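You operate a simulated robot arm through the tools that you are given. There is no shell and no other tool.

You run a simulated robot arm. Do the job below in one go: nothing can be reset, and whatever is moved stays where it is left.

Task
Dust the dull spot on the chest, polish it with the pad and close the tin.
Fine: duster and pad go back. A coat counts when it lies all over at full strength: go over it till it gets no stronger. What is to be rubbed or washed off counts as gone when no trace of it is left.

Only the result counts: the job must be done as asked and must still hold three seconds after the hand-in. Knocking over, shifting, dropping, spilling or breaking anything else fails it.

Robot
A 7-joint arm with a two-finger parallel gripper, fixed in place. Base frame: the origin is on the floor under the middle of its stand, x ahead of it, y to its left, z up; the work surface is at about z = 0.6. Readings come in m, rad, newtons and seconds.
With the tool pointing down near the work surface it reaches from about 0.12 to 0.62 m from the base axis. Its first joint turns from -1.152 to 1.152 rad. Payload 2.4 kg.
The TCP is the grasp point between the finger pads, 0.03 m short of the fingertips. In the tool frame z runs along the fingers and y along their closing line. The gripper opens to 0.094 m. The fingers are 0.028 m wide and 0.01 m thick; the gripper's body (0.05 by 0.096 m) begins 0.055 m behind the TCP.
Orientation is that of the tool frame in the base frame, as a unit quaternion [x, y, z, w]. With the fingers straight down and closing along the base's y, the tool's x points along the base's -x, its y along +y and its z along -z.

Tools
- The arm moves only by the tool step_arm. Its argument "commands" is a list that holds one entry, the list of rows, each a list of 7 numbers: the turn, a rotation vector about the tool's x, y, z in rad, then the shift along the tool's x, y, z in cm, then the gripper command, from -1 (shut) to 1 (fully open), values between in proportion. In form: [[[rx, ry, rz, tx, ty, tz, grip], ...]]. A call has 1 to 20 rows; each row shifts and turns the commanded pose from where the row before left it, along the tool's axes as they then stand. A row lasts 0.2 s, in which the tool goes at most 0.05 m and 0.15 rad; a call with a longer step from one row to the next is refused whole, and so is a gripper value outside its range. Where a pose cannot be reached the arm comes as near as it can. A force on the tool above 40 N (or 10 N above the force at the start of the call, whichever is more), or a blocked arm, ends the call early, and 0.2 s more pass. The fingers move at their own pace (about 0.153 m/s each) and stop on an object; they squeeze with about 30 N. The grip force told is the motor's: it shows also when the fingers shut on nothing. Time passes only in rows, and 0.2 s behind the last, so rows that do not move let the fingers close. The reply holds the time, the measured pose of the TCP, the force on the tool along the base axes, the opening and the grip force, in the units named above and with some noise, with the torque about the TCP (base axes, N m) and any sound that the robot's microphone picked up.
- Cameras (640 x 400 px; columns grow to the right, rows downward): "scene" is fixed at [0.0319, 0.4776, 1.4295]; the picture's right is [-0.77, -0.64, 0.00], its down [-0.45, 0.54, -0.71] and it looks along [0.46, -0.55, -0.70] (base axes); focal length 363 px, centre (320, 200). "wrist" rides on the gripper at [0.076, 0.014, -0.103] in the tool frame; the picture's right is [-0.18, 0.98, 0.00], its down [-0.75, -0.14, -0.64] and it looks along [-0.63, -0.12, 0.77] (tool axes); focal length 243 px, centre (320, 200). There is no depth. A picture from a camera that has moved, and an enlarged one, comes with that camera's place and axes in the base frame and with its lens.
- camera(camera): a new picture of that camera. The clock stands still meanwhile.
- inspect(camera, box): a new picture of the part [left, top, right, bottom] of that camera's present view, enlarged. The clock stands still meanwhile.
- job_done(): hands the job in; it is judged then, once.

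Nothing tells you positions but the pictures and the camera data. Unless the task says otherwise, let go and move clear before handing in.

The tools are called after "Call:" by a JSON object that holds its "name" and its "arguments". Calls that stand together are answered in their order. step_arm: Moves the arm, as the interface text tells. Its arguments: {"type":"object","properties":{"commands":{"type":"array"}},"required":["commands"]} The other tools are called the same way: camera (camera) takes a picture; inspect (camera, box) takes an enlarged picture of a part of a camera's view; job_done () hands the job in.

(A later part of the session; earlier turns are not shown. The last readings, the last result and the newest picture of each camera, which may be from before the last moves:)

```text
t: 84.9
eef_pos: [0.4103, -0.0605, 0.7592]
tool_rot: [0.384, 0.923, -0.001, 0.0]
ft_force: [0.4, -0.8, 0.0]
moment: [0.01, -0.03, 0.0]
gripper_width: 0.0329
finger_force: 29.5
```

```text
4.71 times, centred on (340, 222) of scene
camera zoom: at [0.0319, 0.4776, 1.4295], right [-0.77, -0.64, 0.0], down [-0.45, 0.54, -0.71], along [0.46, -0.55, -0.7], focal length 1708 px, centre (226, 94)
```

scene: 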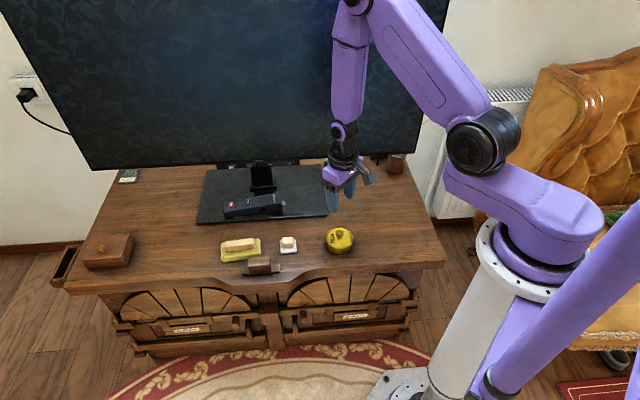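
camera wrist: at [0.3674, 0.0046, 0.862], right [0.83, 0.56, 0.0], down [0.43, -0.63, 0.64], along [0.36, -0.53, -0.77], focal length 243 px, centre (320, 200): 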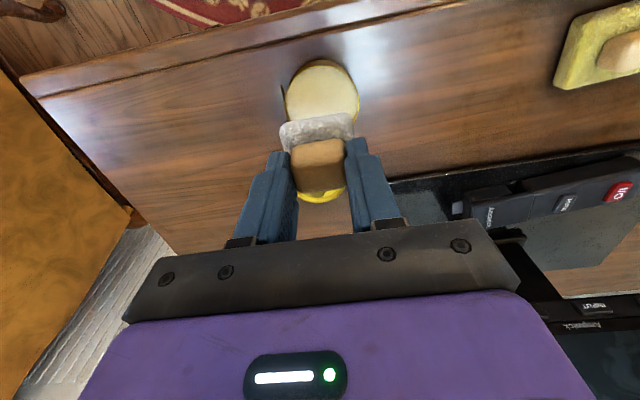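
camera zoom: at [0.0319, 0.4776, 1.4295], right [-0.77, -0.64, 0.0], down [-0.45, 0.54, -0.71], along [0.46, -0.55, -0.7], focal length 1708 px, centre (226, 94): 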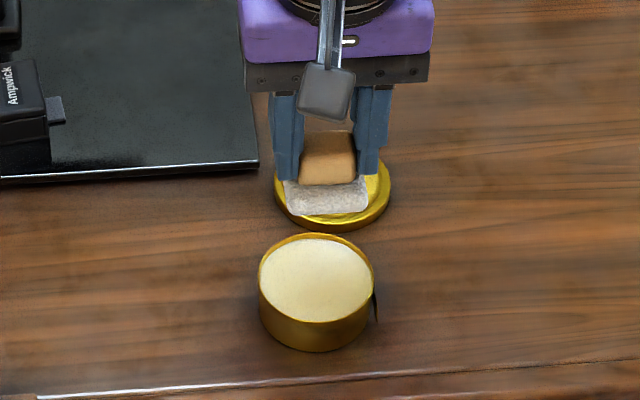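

Call:
{"name": "inspect", "arguments": {"camera": "wrist", "box": [250, 40, 400, 210]}}

Call:
{"name": "inspect", "arguments": {"camera": "scene", "box": [310, 195, 370, 260]}}

```text
2.35 times, centred on (325, 125) of wrist
camera zoom: at [0.3674, 0.0046, 0.862], right [0.83, 0.56, 0.0], down [0.43, -0.63, 0.64], along [0.36, -0.53, -0.77], focal length 571 px, centre (308, 376)
```

zoom: 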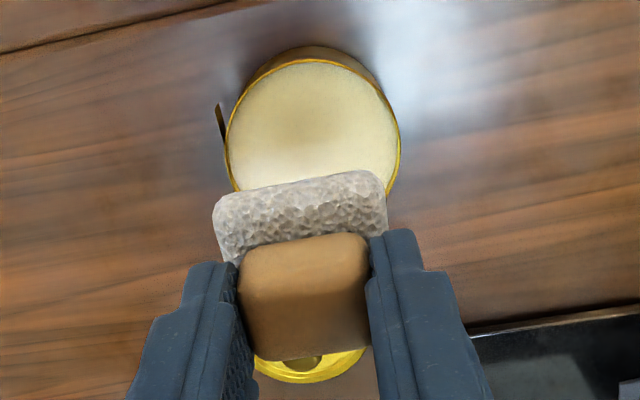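

```text
6.15 times, centred on (340, 228) of scene
camera zoom: at [0.0319, 0.4776, 1.4295], right [-0.77, -0.64, 0.0], down [-0.45, 0.54, -0.71], along [0.46, -0.55, -0.7], focal length 2234 px, centre (197, 31)
```

zoom: 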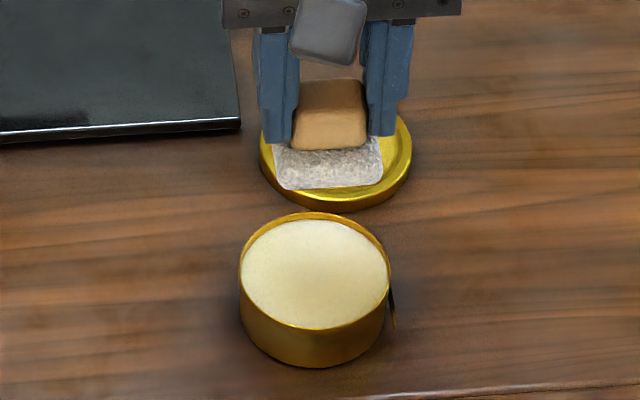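

The pad is centred over the open tin, with about 5 mm of margin to the rim. I'll lower to just above the wax, then in 1 mm steps to contact.

Call:
{"name": "step_arm", "arguments": {"commands": [[[0, 0, 0, 0, 0, 2.5, -1], [0, 0, 0, 0, 0, 2.5, -1], [0, 0, 0, 0, 0, 1.5, -1], [0, 0, 0, 0, 0, 0.5, -1], [0, 0, 0, 0, 0, 0, -1]]]}}

Call:
{"name": "inspect", "arguments": {"camera": "scene", "box": [310, 195, 370, 260]}}

Call:
{"name": "inspect", "arguments": {"camera": "wrist", "box": [250, 40, 400, 210]}}

```text
t: 86.1
eef_pos: [0.4092, -0.0603, 0.6881]
tool_rot: [0.384, 0.923, -0.001, 0.0]
ft_force: [-0.1, 0.6, -1.1]
moment: [0.05, -0.02, 0.02]
gripper_width: 0.0328
finger_force: 30.0
```

```text
6.15 times, centred on (340, 228) of scene
camera zoom: at [0.0319, 0.4776, 1.4295], right [-0.77, -0.64, 0.0], down [-0.45, 0.54, -0.71], along [0.46, -0.55, -0.7], focal length 2234 px, centre (197, 31)
```

zoom: 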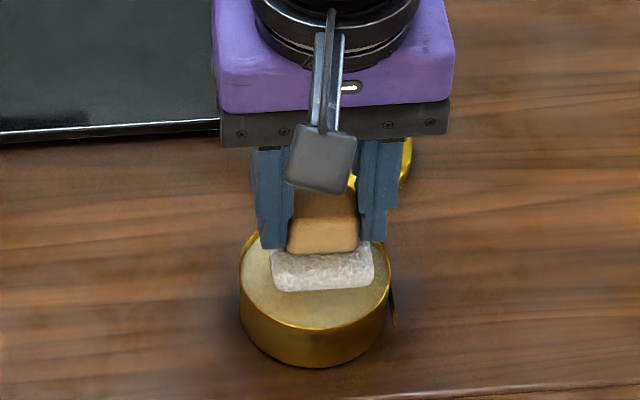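

```text
2.35 times, centred on (325, 125) of wrist
camera zoom: at [0.3678, 0.0039, 0.7918], right [0.83, 0.56, 0.0], down [0.43, -0.63, 0.64], along [0.36, -0.53, -0.77], focal length 571 px, centre (308, 376)
```

zoom: 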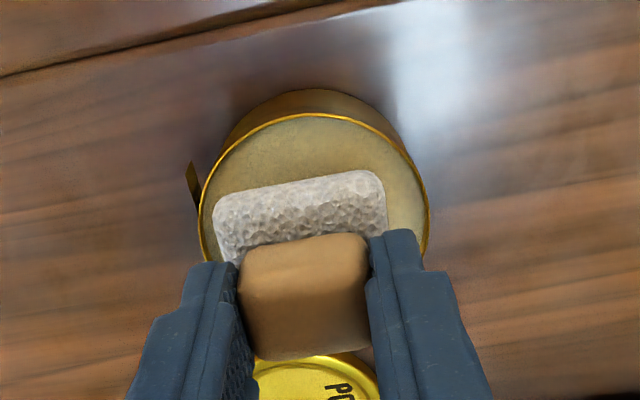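

The scene view suggests the pad is about 2–3 mm off towards the right, so I'll shift 2 mm back and continue lowering gently to the wax.

Call:
{"name": "step_arm", "arguments": {"commands": [[[0, 0, 0, 0, 0.2, 0, -1], [0, 0, 0, 0, 0, 0.4, -1], [0, 0, 0, 0, 0, 0.3, -1], [0, 0, 0, 0, 0, 0.1, -1], [0, 0, 0, 0, 0, 0, -1]]]}}

Call:
{"name": "inspect", "arguments": {"camera": "scene", "box": [310, 195, 370, 260]}}

Call:
{"name": "inspect", "arguments": {"camera": "wrist", "box": [250, 40, 400, 210]}}

```text
t: 87.3
eef_pos: [0.4125, -0.0596, 0.6803]
tool_rot: [0.385, 0.923, -0.001, 0.0]
ft_force: [-0.6, -0.3, 0.7]
moment: [0.0, 0.0, 0.02]
gripper_width: 0.0328
finger_force: 30.2
```

```text
6.15 times, centred on (340, 228) of scene
camera zoom: at [0.0319, 0.4776, 1.4295], right [-0.77, -0.64, 0.0], down [-0.45, 0.54, -0.71], along [0.46, -0.55, -0.7], focal length 2234 px, centre (197, 31)
```

zoom: 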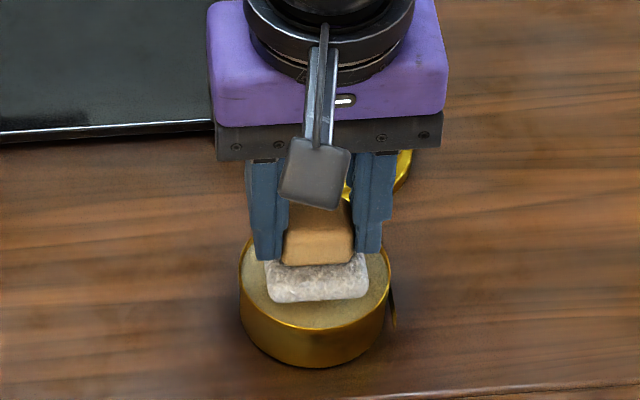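

```text
2.35 times, centred on (325, 125) of wrist
camera zoom: at [0.3694, 0.0052, 0.7839], right [0.83, 0.56, 0.0], down [0.43, -0.63, 0.64], along [0.36, -0.53, -0.77], focal length 571 px, centre (308, 376)
```

zoom: 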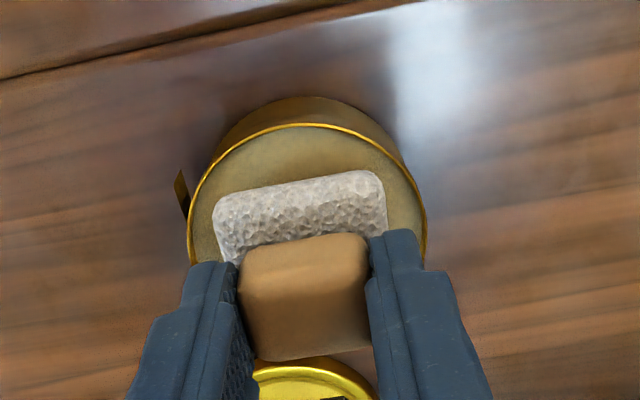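

Call:
{"name": "step_arm", "arguments": {"commands": [[[0, 0, 0, -0.15, 0.1, 0, -1], [0, 0, 0, 0, 0, 0.1, -1], [0, 0, 0, 0, 0, 0.1, -1], [0, 0, 0, 0, 0, 0, -1]]]}}

Call:
{"name": "step_arm", "arguments": {"commands": [[[0, 0, 0, 0, 0, 0.1, -1], [0, 0, 0, 0, 0, 0, -1]]]}}

Call:
{"name": "step_arm", "arguments": {"commands": [[[0, 0, 0, 0, 0, 0.1, -1], [0, 0, 0, 0, 0, 0, -1]]]}}

```text
t: 88.3
eef_pos: [0.4138, -0.0601, 0.6793]
tool_rot: [0.385, 0.923, -0.001, -0.001]
ft_force: [-5.6, -2.2, 29.9]
moment: [-0.08, 0.19, -0.01]
gripper_width: 0.033
finger_force: 30.4
```

```text
t: 88.9
eef_pos: [0.4143, -0.0612, 0.6775]
tool_rot: [0.385, 0.923, 0.0, 0.001]
ft_force: [-2.6, -3.2, 27.1]
moment: [-0.15, -0.02, -0.02]
gripper_width: 0.033
finger_force: 30.6
```

```text
t: 89.5
eef_pos: [0.4135, -0.0601, 0.6766]
tool_rot: [0.384, 0.924, -0.001, 0.001]
ft_force: [-0.3, -2.1, 29.5]
moment: [-0.01, -0.12, -0.05]
gripper_width: 0.0328
finger_force: 30.4
```

The pad is pressed on the wax at about 30 N. I'll ease off slightly, hold for a moment without dragging the tin, then lift and look.

Call:
{"name": "step_arm", "arguments": {"commands": [[[0, 0, 0, 0, 0, -0.04, -1], [0, 0, 0, 0, 0, 0, -1], [0, 0, 0, 0, 0, 0, -1], [0, 0, 0, 0, 0, 0, -1], [0, 0, 0, 0, 0, 0, -1]]]}}

Call:
{"name": "inspect", "arguments": {"camera": "scene", "box": [310, 195, 370, 260]}}

Call:
{"name": "step_arm", "arguments": {"commands": [[[0, 0, 0, 0, 0, -0.3, -1], [0, 0, 0, 0, 0, -0.7, -1], [0, 0, 0, 0, 0, -1.5, -1], [0, 0, 0, 0, 0, -3.0, -1], [0, 0, 0, 0, 0, -3.0, -1], [0, 0, 0, 0, 0, 0, -1]]]}}

Call:
{"name": "inspect", "arguments": {"camera": "scene", "box": [300, 180, 390, 260]}}

Call:
{"name": "inspect", "arguments": {"camera": "wrist", "box": [250, 40, 400, 210]}}

```text
t: 90.7
eef_pos: [0.4132, -0.0622, 0.6765]
tool_rot: [0.384, 0.923, -0.001, 0.0]
ft_force: [3.6, 1.4, 6.3]
moment: [-0.07, -0.24, 0.1]
gripper_width: 0.0328
finger_force: 30.3
```

```text
6.15 times, centred on (340, 228) of scene
camera zoom: at [0.0318, 0.4777, 1.4295], right [-0.77, -0.64, 0.0], down [-0.45, 0.54, -0.71], along [0.46, -0.55, -0.7], focal length 2234 px, centre (197, 31)
```

zoom: 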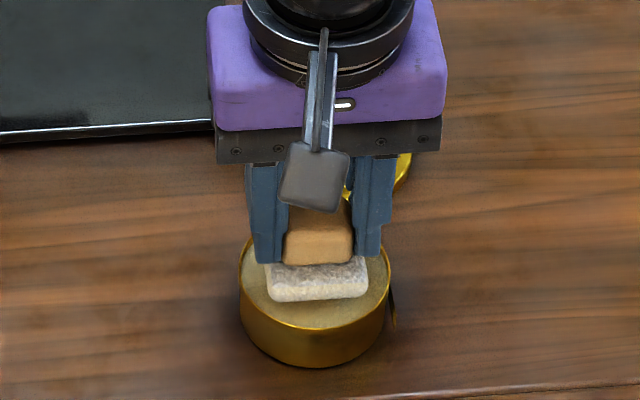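

```text
t: 92.1
eef_pos: [0.4124, -0.0596, 0.763]
tool_rot: [0.384, 0.923, -0.001, -0.001]
ft_force: [0.0, -0.7, -0.3]
moment: [0.02, 0.0, 0.0]
gripper_width: 0.0329
finger_force: 29.6
```

```text
5.00 times, centred on (345, 220) of scene
camera zoom: at [0.0319, 0.4776, 1.4295], right [-0.77, -0.64, 0.0], down [-0.45, 0.54, -0.71], along [0.46, -0.55, -0.7], focal length 1815 px, centre (195, 100)
```

zoom: 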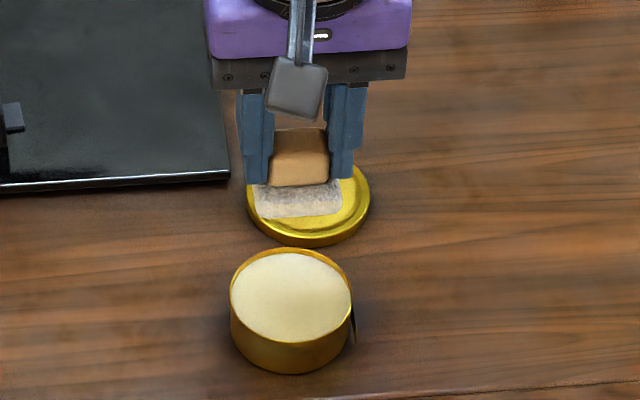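

```text
2.35 times, centred on (325, 125) of wrist
camera zoom: at [0.3701, 0.0049, 0.8661], right [0.83, 0.56, 0.0], down [0.43, -0.63, 0.64], along [0.36, -0.53, -0.77], focal length 571 px, centre (308, 376)
```

zoom: 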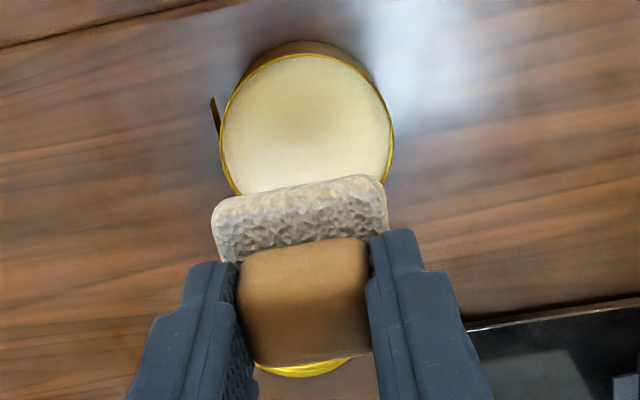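

The tin hasn't moved and the pad should now carry wax. I'll carry it over the spot and look at the surface from the wrist camera.

Call:
{"name": "step_arm", "arguments": {"commands": [[[0, 0, 0, -0.5, -2.0, 0, -1], [0, 0, 0, -1.0, -3.2, 0, -1], [0, 0, 0, -1.2, -3.5, 0, -1], [0, 0, 0, -1.2, -3.5, 0, -1], [0, 0, 0, -0.9, -3.0, 0, -1], [0, 0, 0, -0.4, -1.7, 0, -1], [0, 0, 0, 0, 0, 0, -1], [0, 0, 0, 0, 0, 0, -1]]]}}

Call:
{"name": "camera", "arguments": {"camera": "wrist"}}

Call:
{"name": "inspect", "arguments": {"camera": "scene", "box": [340, 180, 440, 270]}}

```text
t: 93.9
eef_pos: [0.3301, -0.216, 0.7647]
tool_rot: [0.385, 0.923, -0.001, 0.0]
ft_force: [1.0, 0.1, 0.3]
moment: [0.0, 0.01, -0.01]
gripper_width: 0.0328
finger_force: 30.2
```

```text
taken
camera wrist: at [0.2875, -0.151, 0.8675], right [0.83, 0.56, 0.0], down [0.43, -0.63, 0.64], along [0.36, -0.53, -0.77], focal length 243 px, centre (320, 200)
```

wrist: 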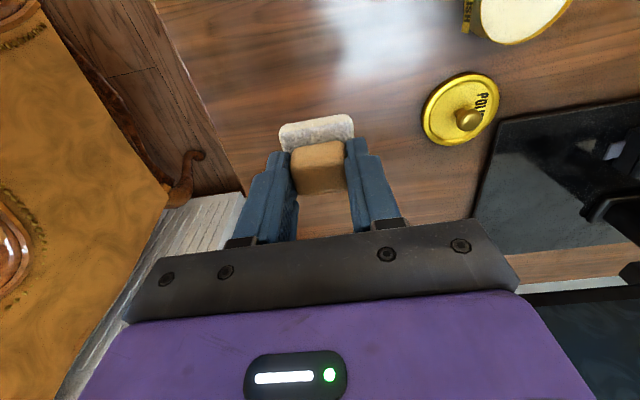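

```text
4.44 times, centred on (390, 225) of scene
camera zoom: at [0.0319, 0.4776, 1.4295], right [-0.77, -0.64, 0.0], down [-0.45, 0.54, -0.71], along [0.46, -0.55, -0.7], focal length 1613 px, centre (9, 89)
```

zoom: 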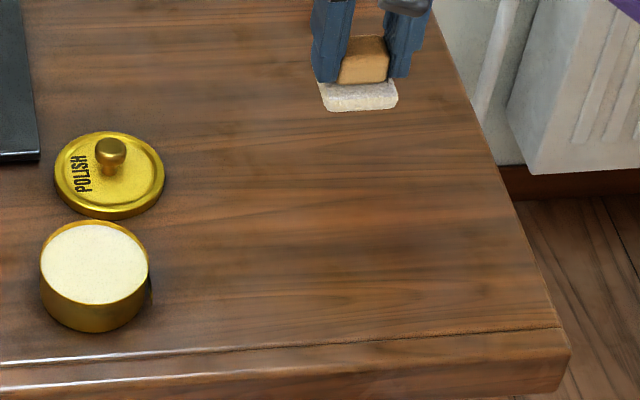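

Call:
{"name": "inspect", "arguments": {"camera": "wrist", "box": [180, 0, 440, 150]}}

Call:
{"name": "inspect", "arguments": {"camera": "scene", "box": [362, 200, 418, 250]}}

```text
2.46 times, centred on (310, 75) of wrist
camera zoom: at [0.2875, -0.151, 0.8675], right [0.83, 0.56, 0.0], down [0.43, -0.63, 0.64], along [0.36, -0.53, -0.77], focal length 597 px, centre (345, 508)
```

zoom: 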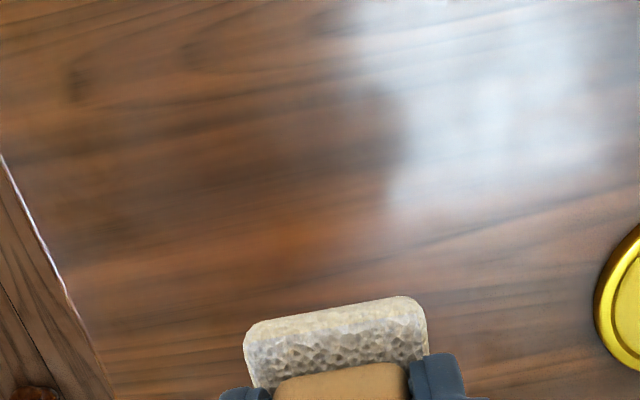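

```text
8.00 times, centred on (390, 225) of scene
camera zoom: at [0.0319, 0.4776, 1.4295], right [-0.77, -0.64, 0.0], down [-0.45, 0.54, -0.71], along [0.46, -0.55, -0.7], focal length 2904 px, centre (-240, 0)
```

zoom: 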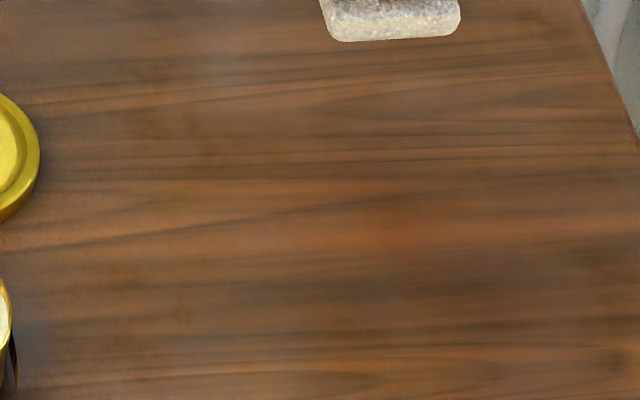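

The pad's underside is now cream-coloured with wax. I'll go to the near corner of the spot and lower to contact to begin polishing.

Call:
{"name": "step_arm", "arguments": {"commands": [[[0, 0, 0, 2.8, -2.0, 0, -1], [0, 0, 0, 2.8, -2.0, 0, -1], [0, 0, 0, 0, 0, 3.5, -1], [0, 0, 0, 0, 0, 3.5, -1], [0, 0, 0, 0, 0, 2.5, -1], [0, 0, 0, 0, 0, 1.2, -1], [0, 0, 0, 0, 0, 0.5, -1], [0, 0, 0, 0, 0, 0, -1]]]}}

Call:
{"name": "step_arm", "arguments": {"commands": [[[0, 0, 0, 0, 0, 0.1, -1], [0, 0, 0, 0, 0, 0.1, -1], [0, 0, 0, 0, 0, 0, -1]]]}}

```text
t: 95.7
eef_pos: [0.2626, -0.2038, 0.6511]
tool_rot: [0.384, 0.923, 0.0, 0.0]
ft_force: [-0.4, 0.2, -0.5]
moment: [-0.04, -0.03, -0.02]
gripper_width: 0.0328
finger_force: 30.4
```

```text
t: 96.5
eef_pos: [0.2635, -0.2038, 0.6488]
tool_rot: [0.384, 0.923, 0.0, -0.001]
ft_force: [-0.8, 0.8, 0.0]
moment: [0.05, 0.03, -0.04]
gripper_width: 0.0327
finger_force: 30.1
```

Call:
{"name": "step_arm", "arguments": {"commands": [[[0, 0, 0, 0, 0, 0.1, -1], [0, 0, 0, 0, 0, 0, -1]]]}}

Call:
{"name": "step_arm", "arguments": {"commands": [[[0, 0, 0, 0, 0, 0.05, -1], [0, 0, 0, 0, 0, 0, -1]]]}}

Call:
{"name": "step_arm", "arguments": {"commands": [[[0, 0, 0, 0, 0, 0.05, -1], [0, 0, 0, 0, 0, 0, -1]]]}}

```text
t: 97.1
eef_pos: [0.2617, -0.2033, 0.6465]
tool_rot: [0.384, 0.923, 0.0, 0.0]
ft_force: [-0.3, -0.1, -0.9]
moment: [0.01, 0.0, 0.02]
gripper_width: 0.0326
finger_force: 30.0
```

```text
t: 97.7
eef_pos: [0.2626, -0.2043, 0.6463]
tool_rot: [0.385, 0.923, -0.001, 0.0]
ft_force: [0.3, -0.1, -0.5]
moment: [0.02, 0.0, 0.01]
gripper_width: 0.033
finger_force: 30.2
```

```text
t: 98.3
eef_pos: [0.2627, -0.2039, 0.6468]
tool_rot: [0.384, 0.923, -0.002, 0.001]
ft_force: [0.1, -0.2, 1.0]
moment: [0.06, 0.0, 0.0]
gripper_width: 0.0328
finger_force: 29.7
```

Call:
{"name": "step_arm", "arguments": {"commands": [[[0, 0, 0, 0, 0, 0.03, -1], [0, 0, 0, 0, 0.5, 0.01, -1], [0, 0, 0, 0, 1.0, 0.01, -1], [0, 0, 0, 0, 1.0, 0.01, -1], [0, 0, 0, 0, 1.0, 0.01, -1]]]}}

Call:
{"name": "inspect", "arguments": {"camera": "scene", "box": [340, 180, 440, 270]}}

Call:
{"name": "camera", "arguments": {"camera": "wrist"}}

```text
t: 99.5
eef_pos: [0.2877, -0.1802, 0.6463]
tool_rot: [0.384, 0.923, 0.0, -0.002]
ft_force: [0.2, 0.5, 0.4]
moment: [-0.01, 0.0, 0.01]
gripper_width: 0.0326
finger_force: 29.7
```

```text
4.44 times, centred on (390, 225) of scene
camera zoom: at [0.0319, 0.4776, 1.4295], right [-0.77, -0.64, 0.0], down [-0.45, 0.54, -0.71], along [0.46, -0.55, -0.7], focal length 1613 px, centre (9, 89)
```

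zoom: 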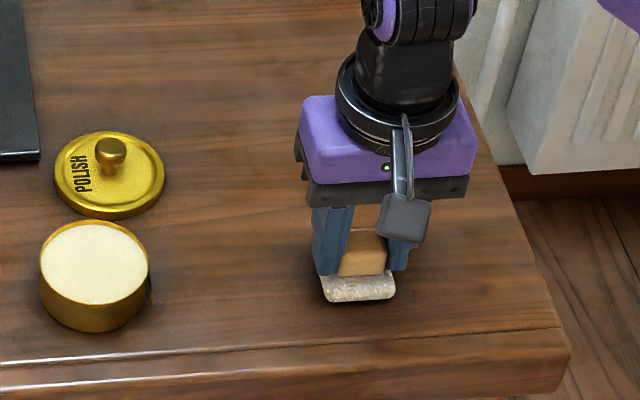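

```text
taken
camera wrist: at [0.245, -0.1139, 0.7493], right [0.83, 0.56, 0.0], down [0.43, -0.63, 0.64], along [0.36, -0.53, -0.77], focal length 243 px, centre (320, 200)
```

wrist: 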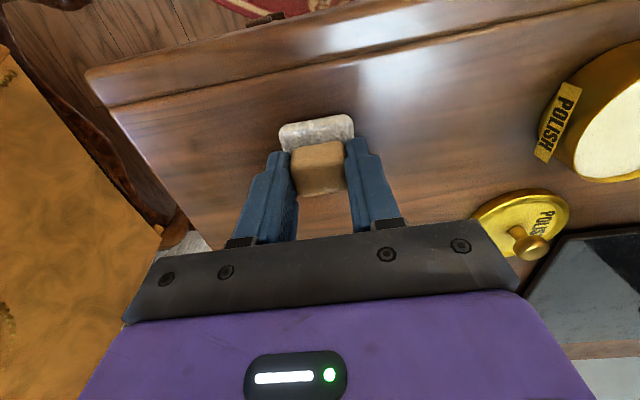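

Call:
{"name": "step_arm", "arguments": {"commands": [[[0, 0, 0, 0, 0.5, 0.04, -1], [0, 0, 0, 0, 0.5, 0.03, -1], [0, 0, 0, 0, 0.5, 0.02, -1]]]}}

Call:
{"name": "step_arm", "arguments": {"commands": [[[0, 0, 0, 0, 0.5, 0.02, -1], [0, 0, 0, 0, 0.5, 0.02, -1], [0, 0, 0, 0, 0.5, 0.02, -1]]]}}

Call:
{"name": "camera", "arguments": {"camera": "wrist"}}

```text
t: 100.3
eef_pos: [0.2987, -0.1695, 0.6452]
tool_rot: [0.386, 0.922, -0.001, 0.0]
ft_force: [-9.1, -9.5, 29.9]
moment: [-0.31, 0.22, -0.01]
gripper_width: 0.033
finger_force: 30.2
```

```text
t: 101.1
eef_pos: [0.3083, -0.1581, 0.6438]
tool_rot: [0.384, 0.923, -0.001, -0.001]
ft_force: [-4.8, -5.7, 17.0]
moment: [-0.24, 0.11, -0.07]
gripper_width: 0.0326
finger_force: 30.5
```

```text
taken
camera wrist: at [0.2661, -0.0928, 0.7473], right [0.83, 0.56, 0.0], down [0.43, -0.63, 0.64], along [0.36, -0.53, -0.77], focal length 243 px, centre (320, 200)
```

wrist: 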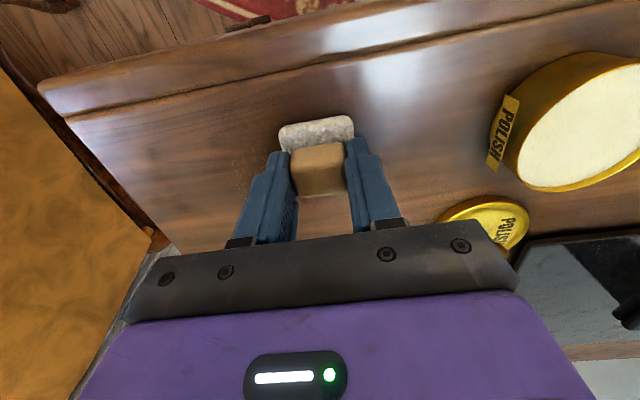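

Good contact at about 17 N with friction. I'll finish this stroke and return along it.

Call:
{"name": "step_arm", "arguments": {"commands": [[[0, 0, 0, 0, 0.8, 0.0, -1], [0, 0, 0, 0, 0.8, 0.0, -1], [0, 0, 0, 0, 0.8, 0.0, -1], [0, 0, 0, 0, -0.5, 0.0, -1], [0, 0, 0, 0, -1.0, 0.0, -1], [0, 0, 0, 0, -1.0, 0.0, -1]]]}}

Call:
{"name": "step_arm", "arguments": {"commands": [[[0, 0, 0, 0, -1.0, 0.01, -1], [0, 0, 0, 0, -1.0, 0.01, -1], [0, 0, 0, 0, -1.0, 0.01, -1], [0, 0, 0, 0, -1.0, 0.0, -1]]]}}

Call:
{"name": "camera", "arguments": {"camera": "wrist"}}

Call:
{"name": "inspect", "arguments": {"camera": "scene", "box": [340, 180, 440, 270]}}

```text
t: 102.5
eef_pos: [0.3083, -0.1592, 0.6434]
tool_rot: [0.385, 0.923, -0.001, 0.0]
ft_force: [2.7, 2.0, 8.5]
moment: [0.09, -0.18, 0.01]
gripper_width: 0.0329
finger_force: 30.1
```

```text
t: 103.5
eef_pos: [0.2791, -0.1862, 0.6439]
tool_rot: [0.384, 0.923, -0.001, 0.0]
ft_force: [0.4, -1.0, -0.7]
moment: [0.0, -0.02, 0.0]
gripper_width: 0.0327
finger_force: 30.2
```

```text
taken
camera wrist: at [0.2362, -0.1222, 0.7475], right [0.83, 0.56, 0.0], down [0.43, -0.63, 0.64], along [0.36, -0.53, -0.77], focal length 243 px, centre (320, 200)
```

wrist: 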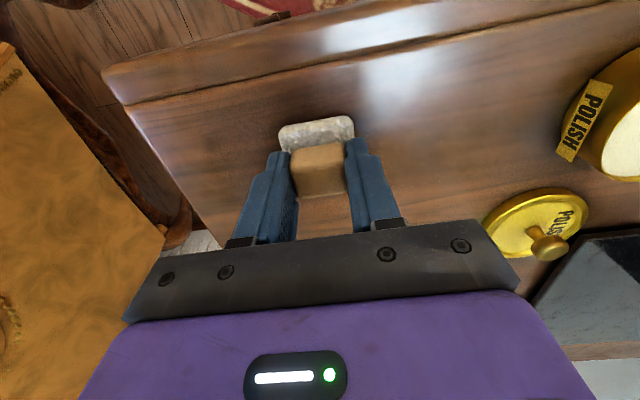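

```text
4.44 times, centred on (390, 225) of scene
camera zoom: at [0.0319, 0.4776, 1.4295], right [-0.77, -0.64, 0.0], down [-0.45, 0.54, -0.71], along [0.46, -0.55, -0.7], focal length 1613 px, centre (9, 89)
```

zoom: 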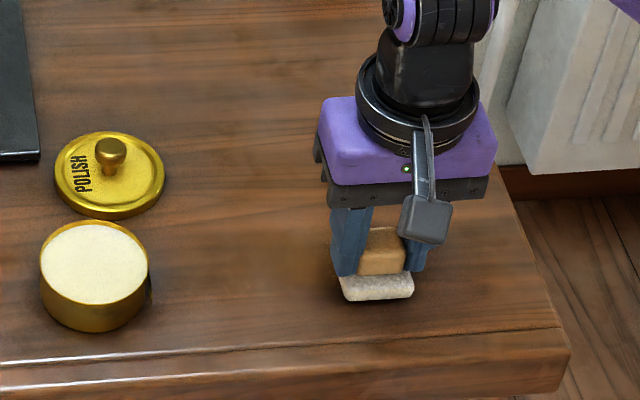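

Call:
{"name": "inspect", "arguments": {"camera": "scene", "box": [365, 205, 425, 250]}}

Call:
{"name": "inspect", "arguments": {"camera": "wrist", "box": [270, 40, 520, 230]}}

```text
8.89 times, centred on (395, 228) of scene
camera zoom: at [0.0319, 0.4776, 1.4295], right [-0.77, -0.64, 0.0], down [-0.45, 0.54, -0.71], along [0.46, -0.55, -0.7], focal length 3226 px, centre (-347, -44)
```

zoom: 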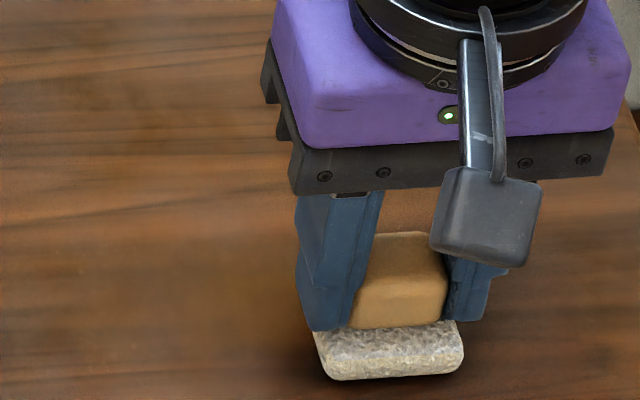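

```text
2.11 times, centred on (395, 135) of wrist
camera zoom: at [0.2362, -0.1222, 0.7475], right [0.83, 0.56, 0.0], down [0.43, -0.63, 0.64], along [0.36, -0.53, -0.77], focal length 511 px, centre (162, 337)
```

zoom: 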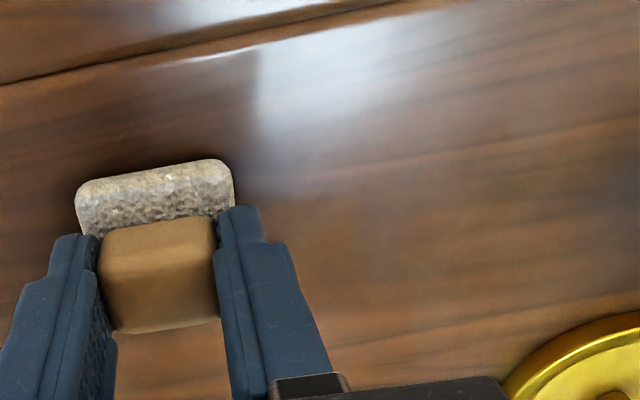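

A faint amber film shows where the pad had contact, so the polish is transferring. I'll re-establish gentle contact (10–15 N) to avoid the pad sliding in the grip, and keep polishing in short strokes.

Call:
{"name": "step_arm", "arguments": {"commands": [[[0, 0, 0, 0, 0, 0.03, -1], [0, 0, 0, 0, 0, 0, -1]]]}}

Call:
{"name": "step_arm", "arguments": {"commands": [[[0, 0, 0, 0, 0, 0.03, -1], [0, 0, 0, 0, 0, 0, -1]]]}}

Call:
{"name": "step_arm", "arguments": {"commands": [[[0, 0, 0, 0, 0, 0.02, -1], [0, 0, 0, 0, 0, 0, -1]]]}}

```text
t: 104.1
eef_pos: [0.2802, -0.1866, 0.6436]
tool_rot: [0.384, 0.923, -0.001, 0.0]
ft_force: [-1.5, -0.9, 3.1]
moment: [-0.03, 0.01, -0.02]
gripper_width: 0.0331
finger_force: 30.1
```

```text
t: 104.7
eef_pos: [0.2782, -0.1877, 0.6436]
tool_rot: [0.384, 0.923, 0.0, -0.001]
ft_force: [-0.9, 3.1, 17.3]
moment: [0.1, -0.07, -0.02]
gripper_width: 0.0328
finger_force: 30.6
```

```text
t: 105.3
eef_pos: [0.2802, -0.187, 0.6424]
tool_rot: [0.385, 0.923, -0.001, -0.001]
ft_force: [-0.4, 1.3, 9.9]
moment: [0.01, -0.01, -0.01]
gripper_width: 0.0328
finger_force: 30.3
stopped in row 2: the force on the tool passed its limit at 41 N (the readings are from after the stop); the commanded pose is now the measured one
```

Call:
{"name": "step_arm", "arguments": {"commands": [[[0, 0, 0, 0, -0.8, 0.0, -1], [0, 0, 0, 0, -0.8, 0.0, -1], [0, 0, 0, 0, -0.8, 0.0, -1]]]}}

Call:
{"name": "step_arm", "arguments": {"commands": [[[0, 0, 0, 0, -0.8, 0.01, -1], [0, 0, 0, 0, -0.8, 0.01, -1], [0, 0, 0, 0, 0.5, 0.0, -1]]]}}

```text
t: 106.1
eef_pos: [0.2624, -0.2028, 0.6444]
tool_rot: [0.384, 0.923, -0.001, 0.0]
ft_force: [4.0, 3.7, 10.9]
moment: [0.1, -0.17, 0.01]
gripper_width: 0.0328
finger_force: 29.8
```

```text
t: 106.9
eef_pos: [0.2554, -0.2133, 0.644]
tool_rot: [0.385, 0.923, 0.0, -0.002]
ft_force: [-1.5, -0.8, 4.7]
moment: [-0.06, 0.02, -0.02]
gripper_width: 0.0328
finger_force: 30.3
```

Call:
{"name": "step_arm", "arguments": {"commands": [[[0, 0, 0, 0, 0.8, 0.01, -1], [0, 0, 0, 0, 1.0, 0.0, -1], [0, 0, 0, 0, 1.0, 0.0, -1], [0, 0, 0, 0, 1.0, 0.0, -1]]]}}

Call:
{"name": "step_arm", "arguments": {"commands": [[[0, 0, 0, 0, 1.0, 0.0, -1], [0, 0, 0, 0, 1.0, 0.0, -1], [0, 0, 0, 0, 1.0, 0.0, -1]]]}}

Call:
{"name": "step_arm", "arguments": {"commands": [[[0, 0, 0, 0, 1.0, 0.0, -1], [0, 0, 0, 0, 1.0, 0.0, -1], [0, 0, 0, 0, 1.0, 0.0, -1]]]}}

```text
t: 107.9
eef_pos: [0.2819, -0.1842, 0.6428]
tool_rot: [0.385, 0.923, -0.001, -0.001]
ft_force: [-10.1, -11.1, 34.4]
moment: [-0.37, 0.25, -0.01]
gripper_width: 0.0331
finger_force: 30.0
```

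```text
t: 108.5
eef_pos: [0.2922, -0.174, 0.644]
tool_rot: [0.385, 0.923, -0.001, -0.001]
ft_force: [-1.0, 0.8, 13.1]
moment: [0.08, -0.15, -0.02]
gripper_width: 0.0328
finger_force: 29.9
stopped in row 2: the force on the tool passed its limit at 50 N (the readings are from after the stop); the commanded pose is now the measured one
```

```text
t: 109.3
eef_pos: [0.3119, -0.1537, 0.6425]
tool_rot: [0.386, 0.922, -0.001, -0.001]
ft_force: [-7.1, -6.7, 23.4]
moment: [-0.26, 0.09, -0.01]
gripper_width: 0.0328
finger_force: 30.2
```

Call:
{"name": "step_arm", "arguments": {"commands": [[[0, 0, 0, 0, 0.8, -0.02, -1], [0, 0, 0, 0, 0.8, -0.0, -1], [0, 0, 0, 0, 0.8, -0.0, -1]]]}}

Call:
{"name": "step_arm", "arguments": {"commands": [[[0, 0, 0, -1.0, 0, 0, -1], [0, 0, 0, -1.0, 0, 0, -1], [0, 0, 0, 0, -1.0, 0, -1], [0, 0, 0, 0, -1.0, 0, -1]]]}}

```text
t: 109.7
eef_pos: [0.3172, -0.1492, 0.6447]
tool_rot: [0.387, 0.922, -0.001, -0.001]
ft_force: [-0.9, 0.4, 13.3]
moment: [0.1, -0.12, -0.04]
gripper_width: 0.033
finger_force: 30.2
stopped in row 2: the force on the tool passed its limit at 42 N (the readings are from after the stop); the commanded pose is now the measured one
```

```text
t: 110.3
eef_pos: [0.3265, -0.1581, 0.6441]
tool_rot: [0.386, 0.922, 0.001, -0.006]
ft_force: [-1.8, 2.2, 15.8]
moment: [-0.14, -0.3, -0.03]
gripper_width: 0.0328
finger_force: 29.8
stopped in row 2: the force on the tool passed its limit at 47 N (the readings are from after the stop); the commanded pose is now the measured one
```

The forced stops have left a small tilt, which makes the strokes dig in. I'll lift slightly, straighten the tool, and look at the coat so far.

Call:
{"name": "step_arm", "arguments": {"commands": [[[0, 0, 0, 0, 0, -0.5, -1], [-0.003, -0.012, 0, 0, 0, 0, -1], [0, 0, 0, 0, 0, 0, -1]]]}}

Call:
{"name": "step_arm", "arguments": {"commands": [[[0, 0, 0, 0, 0, 0, -1]]]}}

Call:
{"name": "step_arm", "arguments": {"commands": [[[0, 0, 0, 0, 0, 0, -1]]]}}

Call:
{"name": "inspect", "arguments": {"camera": "scene", "box": [355, 195, 425, 250]}}

```text
t: 111.1
eef_pos: [0.3256, -0.1586, 0.6496]
tool_rot: [0.386, 0.922, -0.001, -0.001]
ft_force: [-0.1, -0.1, -0.8]
moment: [0.04, 0.0, -0.05]
gripper_width: 0.0329
finger_force: 29.9
```

```text
t: 111.5
eef_pos: [0.3258, -0.1586, 0.6484]
tool_rot: [0.386, 0.922, -0.001, 0.0]
ft_force: [-0.9, 0.1, -1.1]
moment: [-0.07, -0.01, 0.0]
gripper_width: 0.0327
finger_force: 30.3
```

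```text
t: 111.9
eef_pos: [0.326, -0.1581, 0.6481]
tool_rot: [0.386, 0.922, 0.0, 0.0]
ft_force: [-0.1, -0.4, -0.1]
moment: [0.01, 0.03, 0.03]
gripper_width: 0.0326
finger_force: 29.7
```

```text
7.27 times, centred on (390, 222) of scene
camera zoom: at [0.0319, 0.4776, 1.4295], right [-0.77, -0.64, 0.0], down [-0.45, 0.54, -0.71], along [0.46, -0.55, -0.7], focal length 2640 px, centre (-189, 36)
```

zoom: 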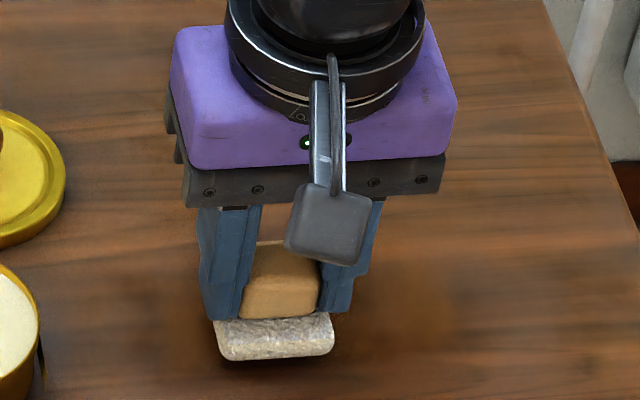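

The amber coat is now clearly visible along the near strip. With the tool straight again, I'll shift to the next strip at n ≈ 0.365 and lower to gentle contact.

Call:
{"name": "step_arm", "arguments": {"commands": [[[0, 0, 0, -1.1, 0.3, 0, -1], [0, 0, 0, -1.1, 0.3, 0, -1], [0, 0, 0, 0, 0, 0.3, -1], [0, 0, 0, 0, 0, 0.1, -1], [0, 0, 0, 0, 0, 0, -1]]]}}

Call:
{"name": "step_arm", "arguments": {"commands": [[[0, 0, 0, 0, 0, 0.05, -1], [0, 0, 0, 0, 0, 0, -1]]]}}

Call:
{"name": "step_arm", "arguments": {"commands": [[[0, 0, 0, 0, 0, 0.03, -1], [0, 0, 0, 0, 0, 0, -1]]]}}

```text
t: 113.1
eef_pos: [0.3457, -0.169, 0.6444]
tool_rot: [0.386, 0.922, -0.001, 0.0]
ft_force: [-0.2, 0.1, -0.9]
moment: [0.01, 0.0, 0.03]
gripper_width: 0.0328
finger_force: 29.9
```

```text
t: 113.7
eef_pos: [0.3473, -0.1701, 0.6439]
tool_rot: [0.386, 0.923, -0.001, 0.0]
ft_force: [-1.0, 0.1, -0.3]
moment: [0.03, -0.01, 0.02]
gripper_width: 0.0329
finger_force: 30.4
```

```text
t: 114.3
eef_pos: [0.3458, -0.1699, 0.6447]
tool_rot: [0.385, 0.923, -0.001, 0.0]
ft_force: [1.2, 0.1, 0.5]
moment: [-0.02, 0.01, 0.02]
gripper_width: 0.0326
finger_force: 30.2
```

Call:
{"name": "step_arm", "arguments": {"commands": [[[0, 0, 0, 0, 0, 0.03, -1], [0, 0, 0, 0, 0, 0, -1]]]}}

Call:
{"name": "step_arm", "arguments": {"commands": [[[0, 0, 0, 0, 0, 0.03, -1], [0, 0, 0, 0, 0, 0, -1]]]}}

```text
t: 114.9
eef_pos: [0.3448, -0.1688, 0.6434]
tool_rot: [0.386, 0.922, -0.001, 0.0]
ft_force: [-1.4, -0.7, 10.6]
moment: [0.1, 0.11, 0.0]
gripper_width: 0.0328
finger_force: 30.5
```

```text
t: 115.5
eef_pos: [0.3463, -0.1703, 0.6438]
tool_rot: [0.386, 0.923, -0.002, 0.001]
ft_force: [-1.8, 0.0, 31.4]
moment: [0.13, 0.17, -0.01]
gripper_width: 0.0329
finger_force: 29.8
```

Call:
{"name": "step_arm", "arguments": {"commands": [[[0, 0, 0, 0, -0.5, -0.03, -1], [0, 0, 0, 0, -1.0, 0, -1], [0, 0, 0, 0, -1.0, 0, -1], [0, 0, 0, 0, -1.0, 0, -1]]]}}

Call:
{"name": "step_arm", "arguments": {"commands": [[[0, 0, 0, 0, -1.0, 0.005, -1], [0, 0, 0, 0, -1.0, 0.005, -1], [0, 0, 0, 0, -1.0, 0.005, -1]]]}}

Call:
{"name": "step_arm", "arguments": {"commands": [[[0, 0, 0, 0, -1.0, 0.005, -1], [0, 0, 0, 0, -1.0, 0.005, -1], [0, 0, 0, 0, -1.0, 0.005, -1]]]}}

```text
t: 116.5
eef_pos: [0.3215, -0.1924, 0.6444]
tool_rot: [0.385, 0.923, -0.002, 0.0]
ft_force: [8.1, 7.4, 26.3]
moment: [0.35, -0.23, -0.01]
gripper_width: 0.0329
finger_force: 30.0
```

```text
t: 117.3
eef_pos: [0.3017, -0.2128, 0.6435]
tool_rot: [0.384, 0.923, -0.001, 0.001]
ft_force: [-1.9, 0.2, 11.3]
moment: [-0.01, 0.1, 0.01]
gripper_width: 0.0326
finger_force: 29.7
stopped in row 3: the force on the tool passed its limit at 44 N (the readings are from after the stop); the commanded pose is now the measured one
```

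```text
t: 118.1
eef_pos: [0.2813, -0.2336, 0.6443]
tool_rot: [0.384, 0.923, 0.0, 0.002]
ft_force: [0.4, 1.0, 4.0]
moment: [0.1, -0.04, -0.01]
gripper_width: 0.0331
finger_force: 29.5
```

Call:
{"name": "step_arm", "arguments": {"commands": [[[0, 0, 0, 0, -1.0, 0.01, -1], [0, 0, 0, 0, 1.0, 0.01, -1], [0, 0, 0, 0, 1.0, 0.005, -1], [0, 0, 0, 0, 1.0, 0.005, -1]]]}}

Call:
{"name": "step_arm", "arguments": {"commands": [[[0, 0, 0, 0, 1.0, 0.0, -1], [0, 0, 0, 0, 1.0, 0.0, -1], [0, 0, 0, 0, 1.0, 0.0, -1]]]}}

Call:
{"name": "step_arm", "arguments": {"commands": [[[0, 0, 0, 0, 1.0, 0.0, -1], [0, 0, 0, 0, 1.0, 0.0, -1], [0, 0, 0, 0, 1.0, 0.0, -1]]]}}

```text
t: 119.1
eef_pos: [0.2952, -0.2184, 0.6438]
tool_rot: [0.384, 0.923, -0.002, 0.001]
ft_force: [-6.6, -6.5, 23.3]
moment: [-0.19, 0.28, 0.01]
gripper_width: 0.0328
finger_force: 30.0
```

```text
t: 119.9
eef_pos: [0.3173, -0.1975, 0.6428]
tool_rot: [0.385, 0.923, -0.001, 0.0]
ft_force: [-6.9, -7.1, 24.0]
moment: [-0.23, 0.2, 0.05]
gripper_width: 0.0328
finger_force: 30.3
```

```text
t: 120.7
eef_pos: [0.3385, -0.1769, 0.6443]
tool_rot: [0.383, 0.924, 0.0, 0.0]
ft_force: [0.3, 0.7, -0.2]
moment: [-0.01, -0.02, -0.03]
gripper_width: 0.0326
finger_force: 29.7
```

Call:
{"name": "step_arm", "arguments": {"commands": [[[0, 0, 0, 0, 0.5, 0.03, -1], [0, 0, 0, 0, 0.7, 0.01, -1], [0, 0, 0, 0, 0.7, 0.01, -1]]]}}

Call:
{"name": "step_arm", "arguments": {"commands": [[[0, 0, 0, -0.8, -0.4, 0, -1], [0, 0, 0, -0.8, -0.4, 0, -1], [0, 0, 0, -0.8, -0.4, 0, -1]]]}}

Call:
{"name": "inspect", "arguments": {"camera": "scene", "box": [355, 195, 425, 250]}}

```text
t: 121.6
eef_pos: [0.3515, -0.1654, 0.6427]
tool_rot: [0.386, 0.922, 0.0, -0.001]
ft_force: [-1.7, 0.2, 11.2]
moment: [0.09, 0.0, 0.0]
gripper_width: 0.0331
finger_force: 30.0
stopped in row 3: the force on the tool passed its limit at 41 N (the readings are from after the stop); the commanded pose is now the measured one
```

```text
t: 122.3
eef_pos: [0.3559, -0.1797, 0.6438]
tool_rot: [0.385, 0.923, 0.0, -0.003]
ft_force: [-2.2, 2.2, 12.2]
moment: [-0.15, -0.17, 0.02]
gripper_width: 0.033
finger_force: 29.8
stopped in row 3: the force on the tool passed its limit at 42 N (the readings are from after the stop); the commanded pose is now the measured one
```

```text
7.27 times, centred on (390, 222) of scene
camera zoom: at [0.0317, 0.4777, 1.4294], right [-0.77, -0.64, 0.0], down [-0.45, 0.54, -0.71], along [0.46, -0.55, -0.7], focal length 2640 px, centre (-189, 36)
```

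zoom: 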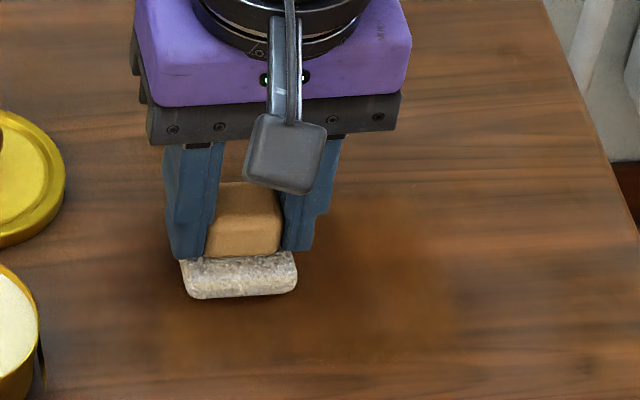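

The amber coat covers the lower half of the area. I'll straighten the slight tilt and continue with the next strip towards the TV.

Call:
{"name": "step_arm", "arguments": {"commands": [[[-0.002, -0.0055, 0, 0, 0, -0.03, -1], [0, 0, 0, -0.6, 0, 0, -1], [0, 0, 0, -0.6, 0, 0.0, -1]]]}}

Call:
{"name": "step_arm", "arguments": {"commands": [[[0, 0, 0, 0, -1.0, 0.0, -1], [0, 0, 0, 0, -1.0, 0.0, -1], [0, 0, 0, 0, -1.0, 0.0, -1]]]}}

Call:
{"name": "step_arm", "arguments": {"commands": [[[0, 0, 0, 0, -1.0, 0.0, -1], [0, 0, 0, 0, -1.0, 0.0, -1], [0, 0, 0, 0, -1.0, 0.0, -1]]]}}

Call:
{"name": "step_arm", "arguments": {"commands": [[[0, 0, 0, 0, -1.0, 0.0, -1], [0, 0, 0, 0, -1.0, 0.0, -1], [0, 0, 0, 0, -1.0, 0.0, -1]]]}}

```text
t: 123.1
eef_pos: [0.3643, -0.187, 0.6442]
tool_rot: [0.385, 0.923, 0.0, 0.0]
ft_force: [-5.3, 5.1, 21.6]
moment: [0.21, 0.31, 0.01]
gripper_width: 0.0326
finger_force: 30.5
```

```text
t: 123.9
eef_pos: [0.3432, -0.208, 0.6434]
tool_rot: [0.385, 0.923, -0.001, 0.001]
ft_force: [-0.3, 0.9, -0.8]
moment: [0.02, 0.03, 0.02]
gripper_width: 0.0328
finger_force: 30.1
```

```text
t: 124.7
eef_pos: [0.3227, -0.2311, 0.6437]
tool_rot: [0.384, 0.923, -0.001, 0.002]
ft_force: [9.4, 8.6, 31.5]
moment: [0.43, -0.2, -0.06]
gripper_width: 0.0328
finger_force: 30.4
```

```text
t: 125.5
eef_pos: [0.3006, -0.2528, 0.6428]
tool_rot: [0.385, 0.923, 0.0, 0.0]
ft_force: [4.8, 5.6, 17.0]
moment: [0.08, -0.14, 0.02]
gripper_width: 0.0332
finger_force: 30.1
```

Call:
{"name": "step_arm", "arguments": {"commands": [[[0, 0, 0, 0, -1.0, 0.0, -1], [0, 0, 0, 0, 1.0, 0.0, -1], [0, 0, 0, 0, 1.0, 0.0, -1], [0, 0, 0, 0, 1.0, 0.0, -1]]]}}

Call:
{"name": "step_arm", "arguments": {"commands": [[[0, 0, 0, 0, 1.0, 0.0, -1], [0, 0, 0, 0, 1.0, 0.0, -1], [0, 0, 0, 0, 1.0, 0.0, -1]]]}}

Call:
{"name": "step_arm", "arguments": {"commands": [[[0, 0, 0, 0, 1.0, 0.0, -1], [0, 0, 0, 0, 1.0, 0.0, -1], [0, 0, 0, 0, 1.0, 0.0, -1]]]}}

Call:
{"name": "step_arm", "arguments": {"commands": [[[0, 0, 0, 0, 1.0, 0.0, -1], [0, 0, 0, 0, 0.8, 0.0, -1]]]}}

```text
t: 126.5
eef_pos: [0.3156, -0.2376, 0.6445]
tool_rot: [0.386, 0.922, 0.0, 0.001]
ft_force: [-1.8, -3.3, 8.2]
moment: [-0.12, 0.08, 0.03]
gripper_width: 0.0328
finger_force: 30.0
```

```text
t: 127.3
eef_pos: [0.3358, -0.2167, 0.6436]
tool_rot: [0.386, 0.923, 0.0, 0.0]
ft_force: [-10.1, -9.2, 33.8]
moment: [-0.27, 0.37, 0.04]
gripper_width: 0.0327
finger_force: 30.2
```

```text
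t: 127.7
eef_pos: [0.3405, -0.2123, 0.6453]
tool_rot: [0.386, 0.922, 0.0, 0.001]
ft_force: [-1.0, 2.4, 13.5]
moment: [0.2, 0.03, 0.04]
gripper_width: 0.0329
finger_force: 30.0
stopped in row 1: the force on the tool passed its limit at 48 N (the readings are from after the stop); the commanded pose is now the measured one
```

```text
t: 128.3
eef_pos: [0.3528, -0.2, 0.6432]
tool_rot: [0.388, 0.922, 0.0, 0.001]
ft_force: [-9.3, -11.4, 35.4]
moment: [-0.29, 0.43, 0.06]
gripper_width: 0.033
finger_force: 29.9
```

Call:
{"name": "step_arm", "arguments": {"commands": [[[0, 0, 0, 0, 0.5, -0.04, -1], [0, 0, 0, 0, 0.8, 0.0, -1], [0, 0, 0, 0, 0.8, 0.0, -1], [0, 0, 0, 0, 0.6, 0.0, -1]]]}}

Call:
{"name": "step_arm", "arguments": {"commands": [[[0, 0, 0, -0.8, 0, 0, -1], [0, 0, 0, -0.8, 0, 0.0, -1], [0, 0, 0, -0.8, 0, 0.0, -1]]]}}

Call:
{"name": "step_arm", "arguments": {"commands": [[[0, 0, 0, 0, -1.0, 0.0, -1], [0, 0, 0, 0, -1.0, 0.0, -1], [0, 0, 0, 0, -1.0, 0.0, -1]]]}}

```text
t: 129.3
eef_pos: [0.3732, -0.1795, 0.6428]
tool_rot: [0.385, 0.923, -0.001, 0.0]
ft_force: [-1.8, -1.2, 5.1]
moment: [-0.03, -0.03, 0.01]
gripper_width: 0.0331
finger_force: 29.6
```

```text
t: 130.1
eef_pos: [0.3908, -0.1976, 0.6443]
tool_rot: [0.387, 0.922, -0.001, 0.001]
ft_force: [-0.3, 0.6, 1.2]
moment: [0.12, 0.04, -0.01]
gripper_width: 0.0327
finger_force: 30.0
```

```text
t: 130.9
eef_pos: [0.3694, -0.2193, 0.6444]
tool_rot: [0.385, 0.923, 0.0, 0.002]
ft_force: [2.2, 1.9, 5.6]
moment: [0.16, -0.02, -0.03]
gripper_width: 0.0328
finger_force: 29.8
```

Call:
{"name": "step_arm", "arguments": {"commands": [[[0, 0, 0, 0, -1.0, 0.015, -1], [0, 0, 0, 0, -1.0, 0.0, -1], [0, 0, 0, 0, -1.0, 0.0, -1]]]}}

Call:
{"name": "step_arm", "arguments": {"commands": [[[0, 0, 0, 0, -1.0, 0.0, -1], [0, 0, 0, 0, -1.0, 0.0, -1], [0, 0, 0, 0, -1.0, 0.0, -1]]]}}

Call:
{"name": "step_arm", "arguments": {"commands": [[[0, 0, 0, 0, -1.0, 0.0, -1], [0, 0, 0, 0, -1.0, 0.0, -1], [0, 0, 0, 0, 1.0, 0.0, -1]]]}}

Call:
{"name": "step_arm", "arguments": {"commands": [[[0, 0, 0, 0, 1.0, 0.0, -1], [0, 0, 0, 0, 1.0, 0.0, -1], [0, 0, 0, 0, 1.0, 0.0, -1]]]}}

```text
t: 131.7
eef_pos: [0.3476, -0.2398, 0.6433]
tool_rot: [0.387, 0.922, -0.001, 0.002]
ft_force: [2.1, 0.5, 5.6]
moment: [0.07, -0.05, -0.04]
gripper_width: 0.0328
finger_force: 29.8
```

```text
t: 132.5
eef_pos: [0.3263, -0.2605, 0.6444]
tool_rot: [0.386, 0.922, 0.0, 0.001]
ft_force: [-0.1, 0.7, 0.2]
moment: [-0.01, 0.0, -0.02]
gripper_width: 0.0326
finger_force: 30.4
```

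```text
t: 133.3
eef_pos: [0.3179, -0.2683, 0.6437]
tool_rot: [0.387, 0.922, -0.001, 0.002]
ft_force: [-3.7, -3.2, 12.6]
moment: [-0.13, 0.18, 0.04]
gripper_width: 0.033
finger_force: 30.0
```

```text
t: 134.1
eef_pos: [0.3387, -0.2488, 0.6432]
tool_rot: [0.387, 0.922, -0.001, 0.001]
ft_force: [-5.4, -4.8, 18.6]
moment: [-0.17, 0.2, 0.02]
gripper_width: 0.0331
finger_force: 30.2
```

Call:
{"name": "step_arm", "arguments": {"commands": [[[0, 0, 0, 0, 1.0, 0.0, -1], [0, 0, 0, 0, 1.0, 0.0, -1], [0, 0, 0, 0, 1.0, 0.0, -1]]]}}

Call:
{"name": "step_arm", "arguments": {"commands": [[[0, 0, 0, 0, 1.0, 0.0, -1], [0, 0, 0, 0, 1.0, 0.0, -1], [0, 0, 0, 0, 1.0, 0.0, -1]]]}}

Call:
{"name": "step_arm", "arguments": {"commands": [[[0, 0, 0, -0.8, 0, 0, -1], [0, 0, 0, -0.8, 0, 0.0, -1], [0, 0, 0, -0.8, 0, 0.0, -1]]]}}

Call:
{"name": "inspect", "arguments": {"camera": "scene", "box": [345, 185, 430, 250]}}

```text
t: 134.9
eef_pos: [0.3606, -0.2271, 0.6449]
tool_rot: [0.387, 0.922, -0.001, 0.001]
ft_force: [-6.5, -8.2, 29.2]
moment: [-0.22, 0.26, 0.04]
gripper_width: 0.0331
finger_force: 30.2
```

```text
t: 135.7
eef_pos: [0.3826, -0.2054, 0.6448]
tool_rot: [0.387, 0.922, -0.001, 0.001]
ft_force: [-5.6, -6.2, 23.5]
moment: [-0.24, 0.13, 0.0]
gripper_width: 0.0327
finger_force: 29.7
```

```text
t: 136.0
eef_pos: [0.3831, -0.2053, 0.6441]
tool_rot: [0.385, 0.923, 0.001, -0.004]
ft_force: [-4.3, 2.6, 17.4]
moment: [-0.09, -0.23, -0.03]
gripper_width: 0.0331
finger_force: 30.0
stopped in row 1: the force on the tool passed its limit at 47 N (the readings are from after the stop); the commanded pose is now the measured one
```

```text
6.15 times, centred on (388, 218) of scene
camera zoom: at [0.0316, 0.4778, 1.4294], right [-0.77, -0.64, 0.0], down [-0.45, 0.54, -0.71], along [0.46, -0.55, -0.7], focal length 2234 px, centre (-95, 92)
```

zoom: 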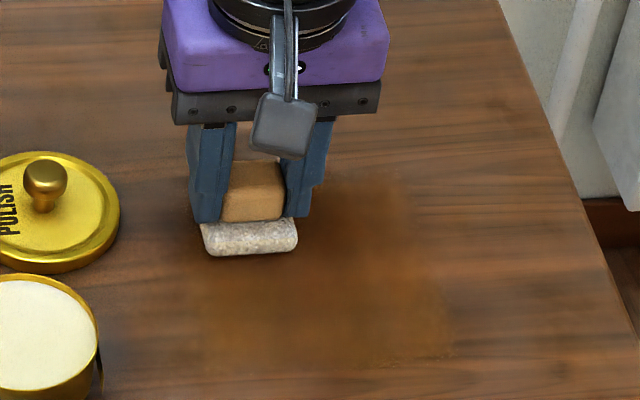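

The coat is well visible, and I need to extend it further towards the TV side (n up to 0.46), then strengthen it everywhere. I'll straighten the tool and do the far strip.

Call:
{"name": "step_arm", "arguments": {"commands": [[[-0.001, -0.008, 0, 0, 0, -0.04, -1], [0, 0, 0, -0.8, 0, 0, -1], [0, 0, 0, -0.8, 0, 0.0, -1], [0, 0, 0, -0.8, 0, 0.0, -1]]]}}

Call:
{"name": "step_arm", "arguments": {"commands": [[[0, 0, 0, 0, -1.0, 0.0, -1], [0, 0, 0, 0, -1.0, 0.0, -1], [0, 0, 0, 0, -1.0, 0.0, -1]]]}}

Call:
{"name": "step_arm", "arguments": {"commands": [[[0, 0, 0, 0, -1.0, 0.0, -1], [0, 0, 0, 0, -1.0, 0.0, -1], [0, 0, 0, 0, -1.0, 0.0, -1]]]}}

```text
t: 137.0
eef_pos: [0.4011, -0.2236, 0.6443]
tool_rot: [0.386, 0.923, -0.001, -0.001]
ft_force: [-0.4, 1.2, 5.8]
moment: [0.04, 0.01, 0.0]
gripper_width: 0.0329
finger_force: 29.9
```

```text
t: 137.8
eef_pos: [0.3782, -0.241, 0.6445]
tool_rot: [0.386, 0.922, 0.0, -0.001]
ft_force: [-0.2, -1.0, -0.4]
moment: [-0.01, 0.01, 0.0]
gripper_width: 0.0328
finger_force: 30.1
```

```text
t: 138.6
eef_pos: [0.3583, -0.2642, 0.644]
tool_rot: [0.386, 0.922, 0.0, -0.001]
ft_force: [-0.4, -0.3, -0.7]
moment: [0.02, 0.0, 0.02]
gripper_width: 0.0324
finger_force: 29.6
```

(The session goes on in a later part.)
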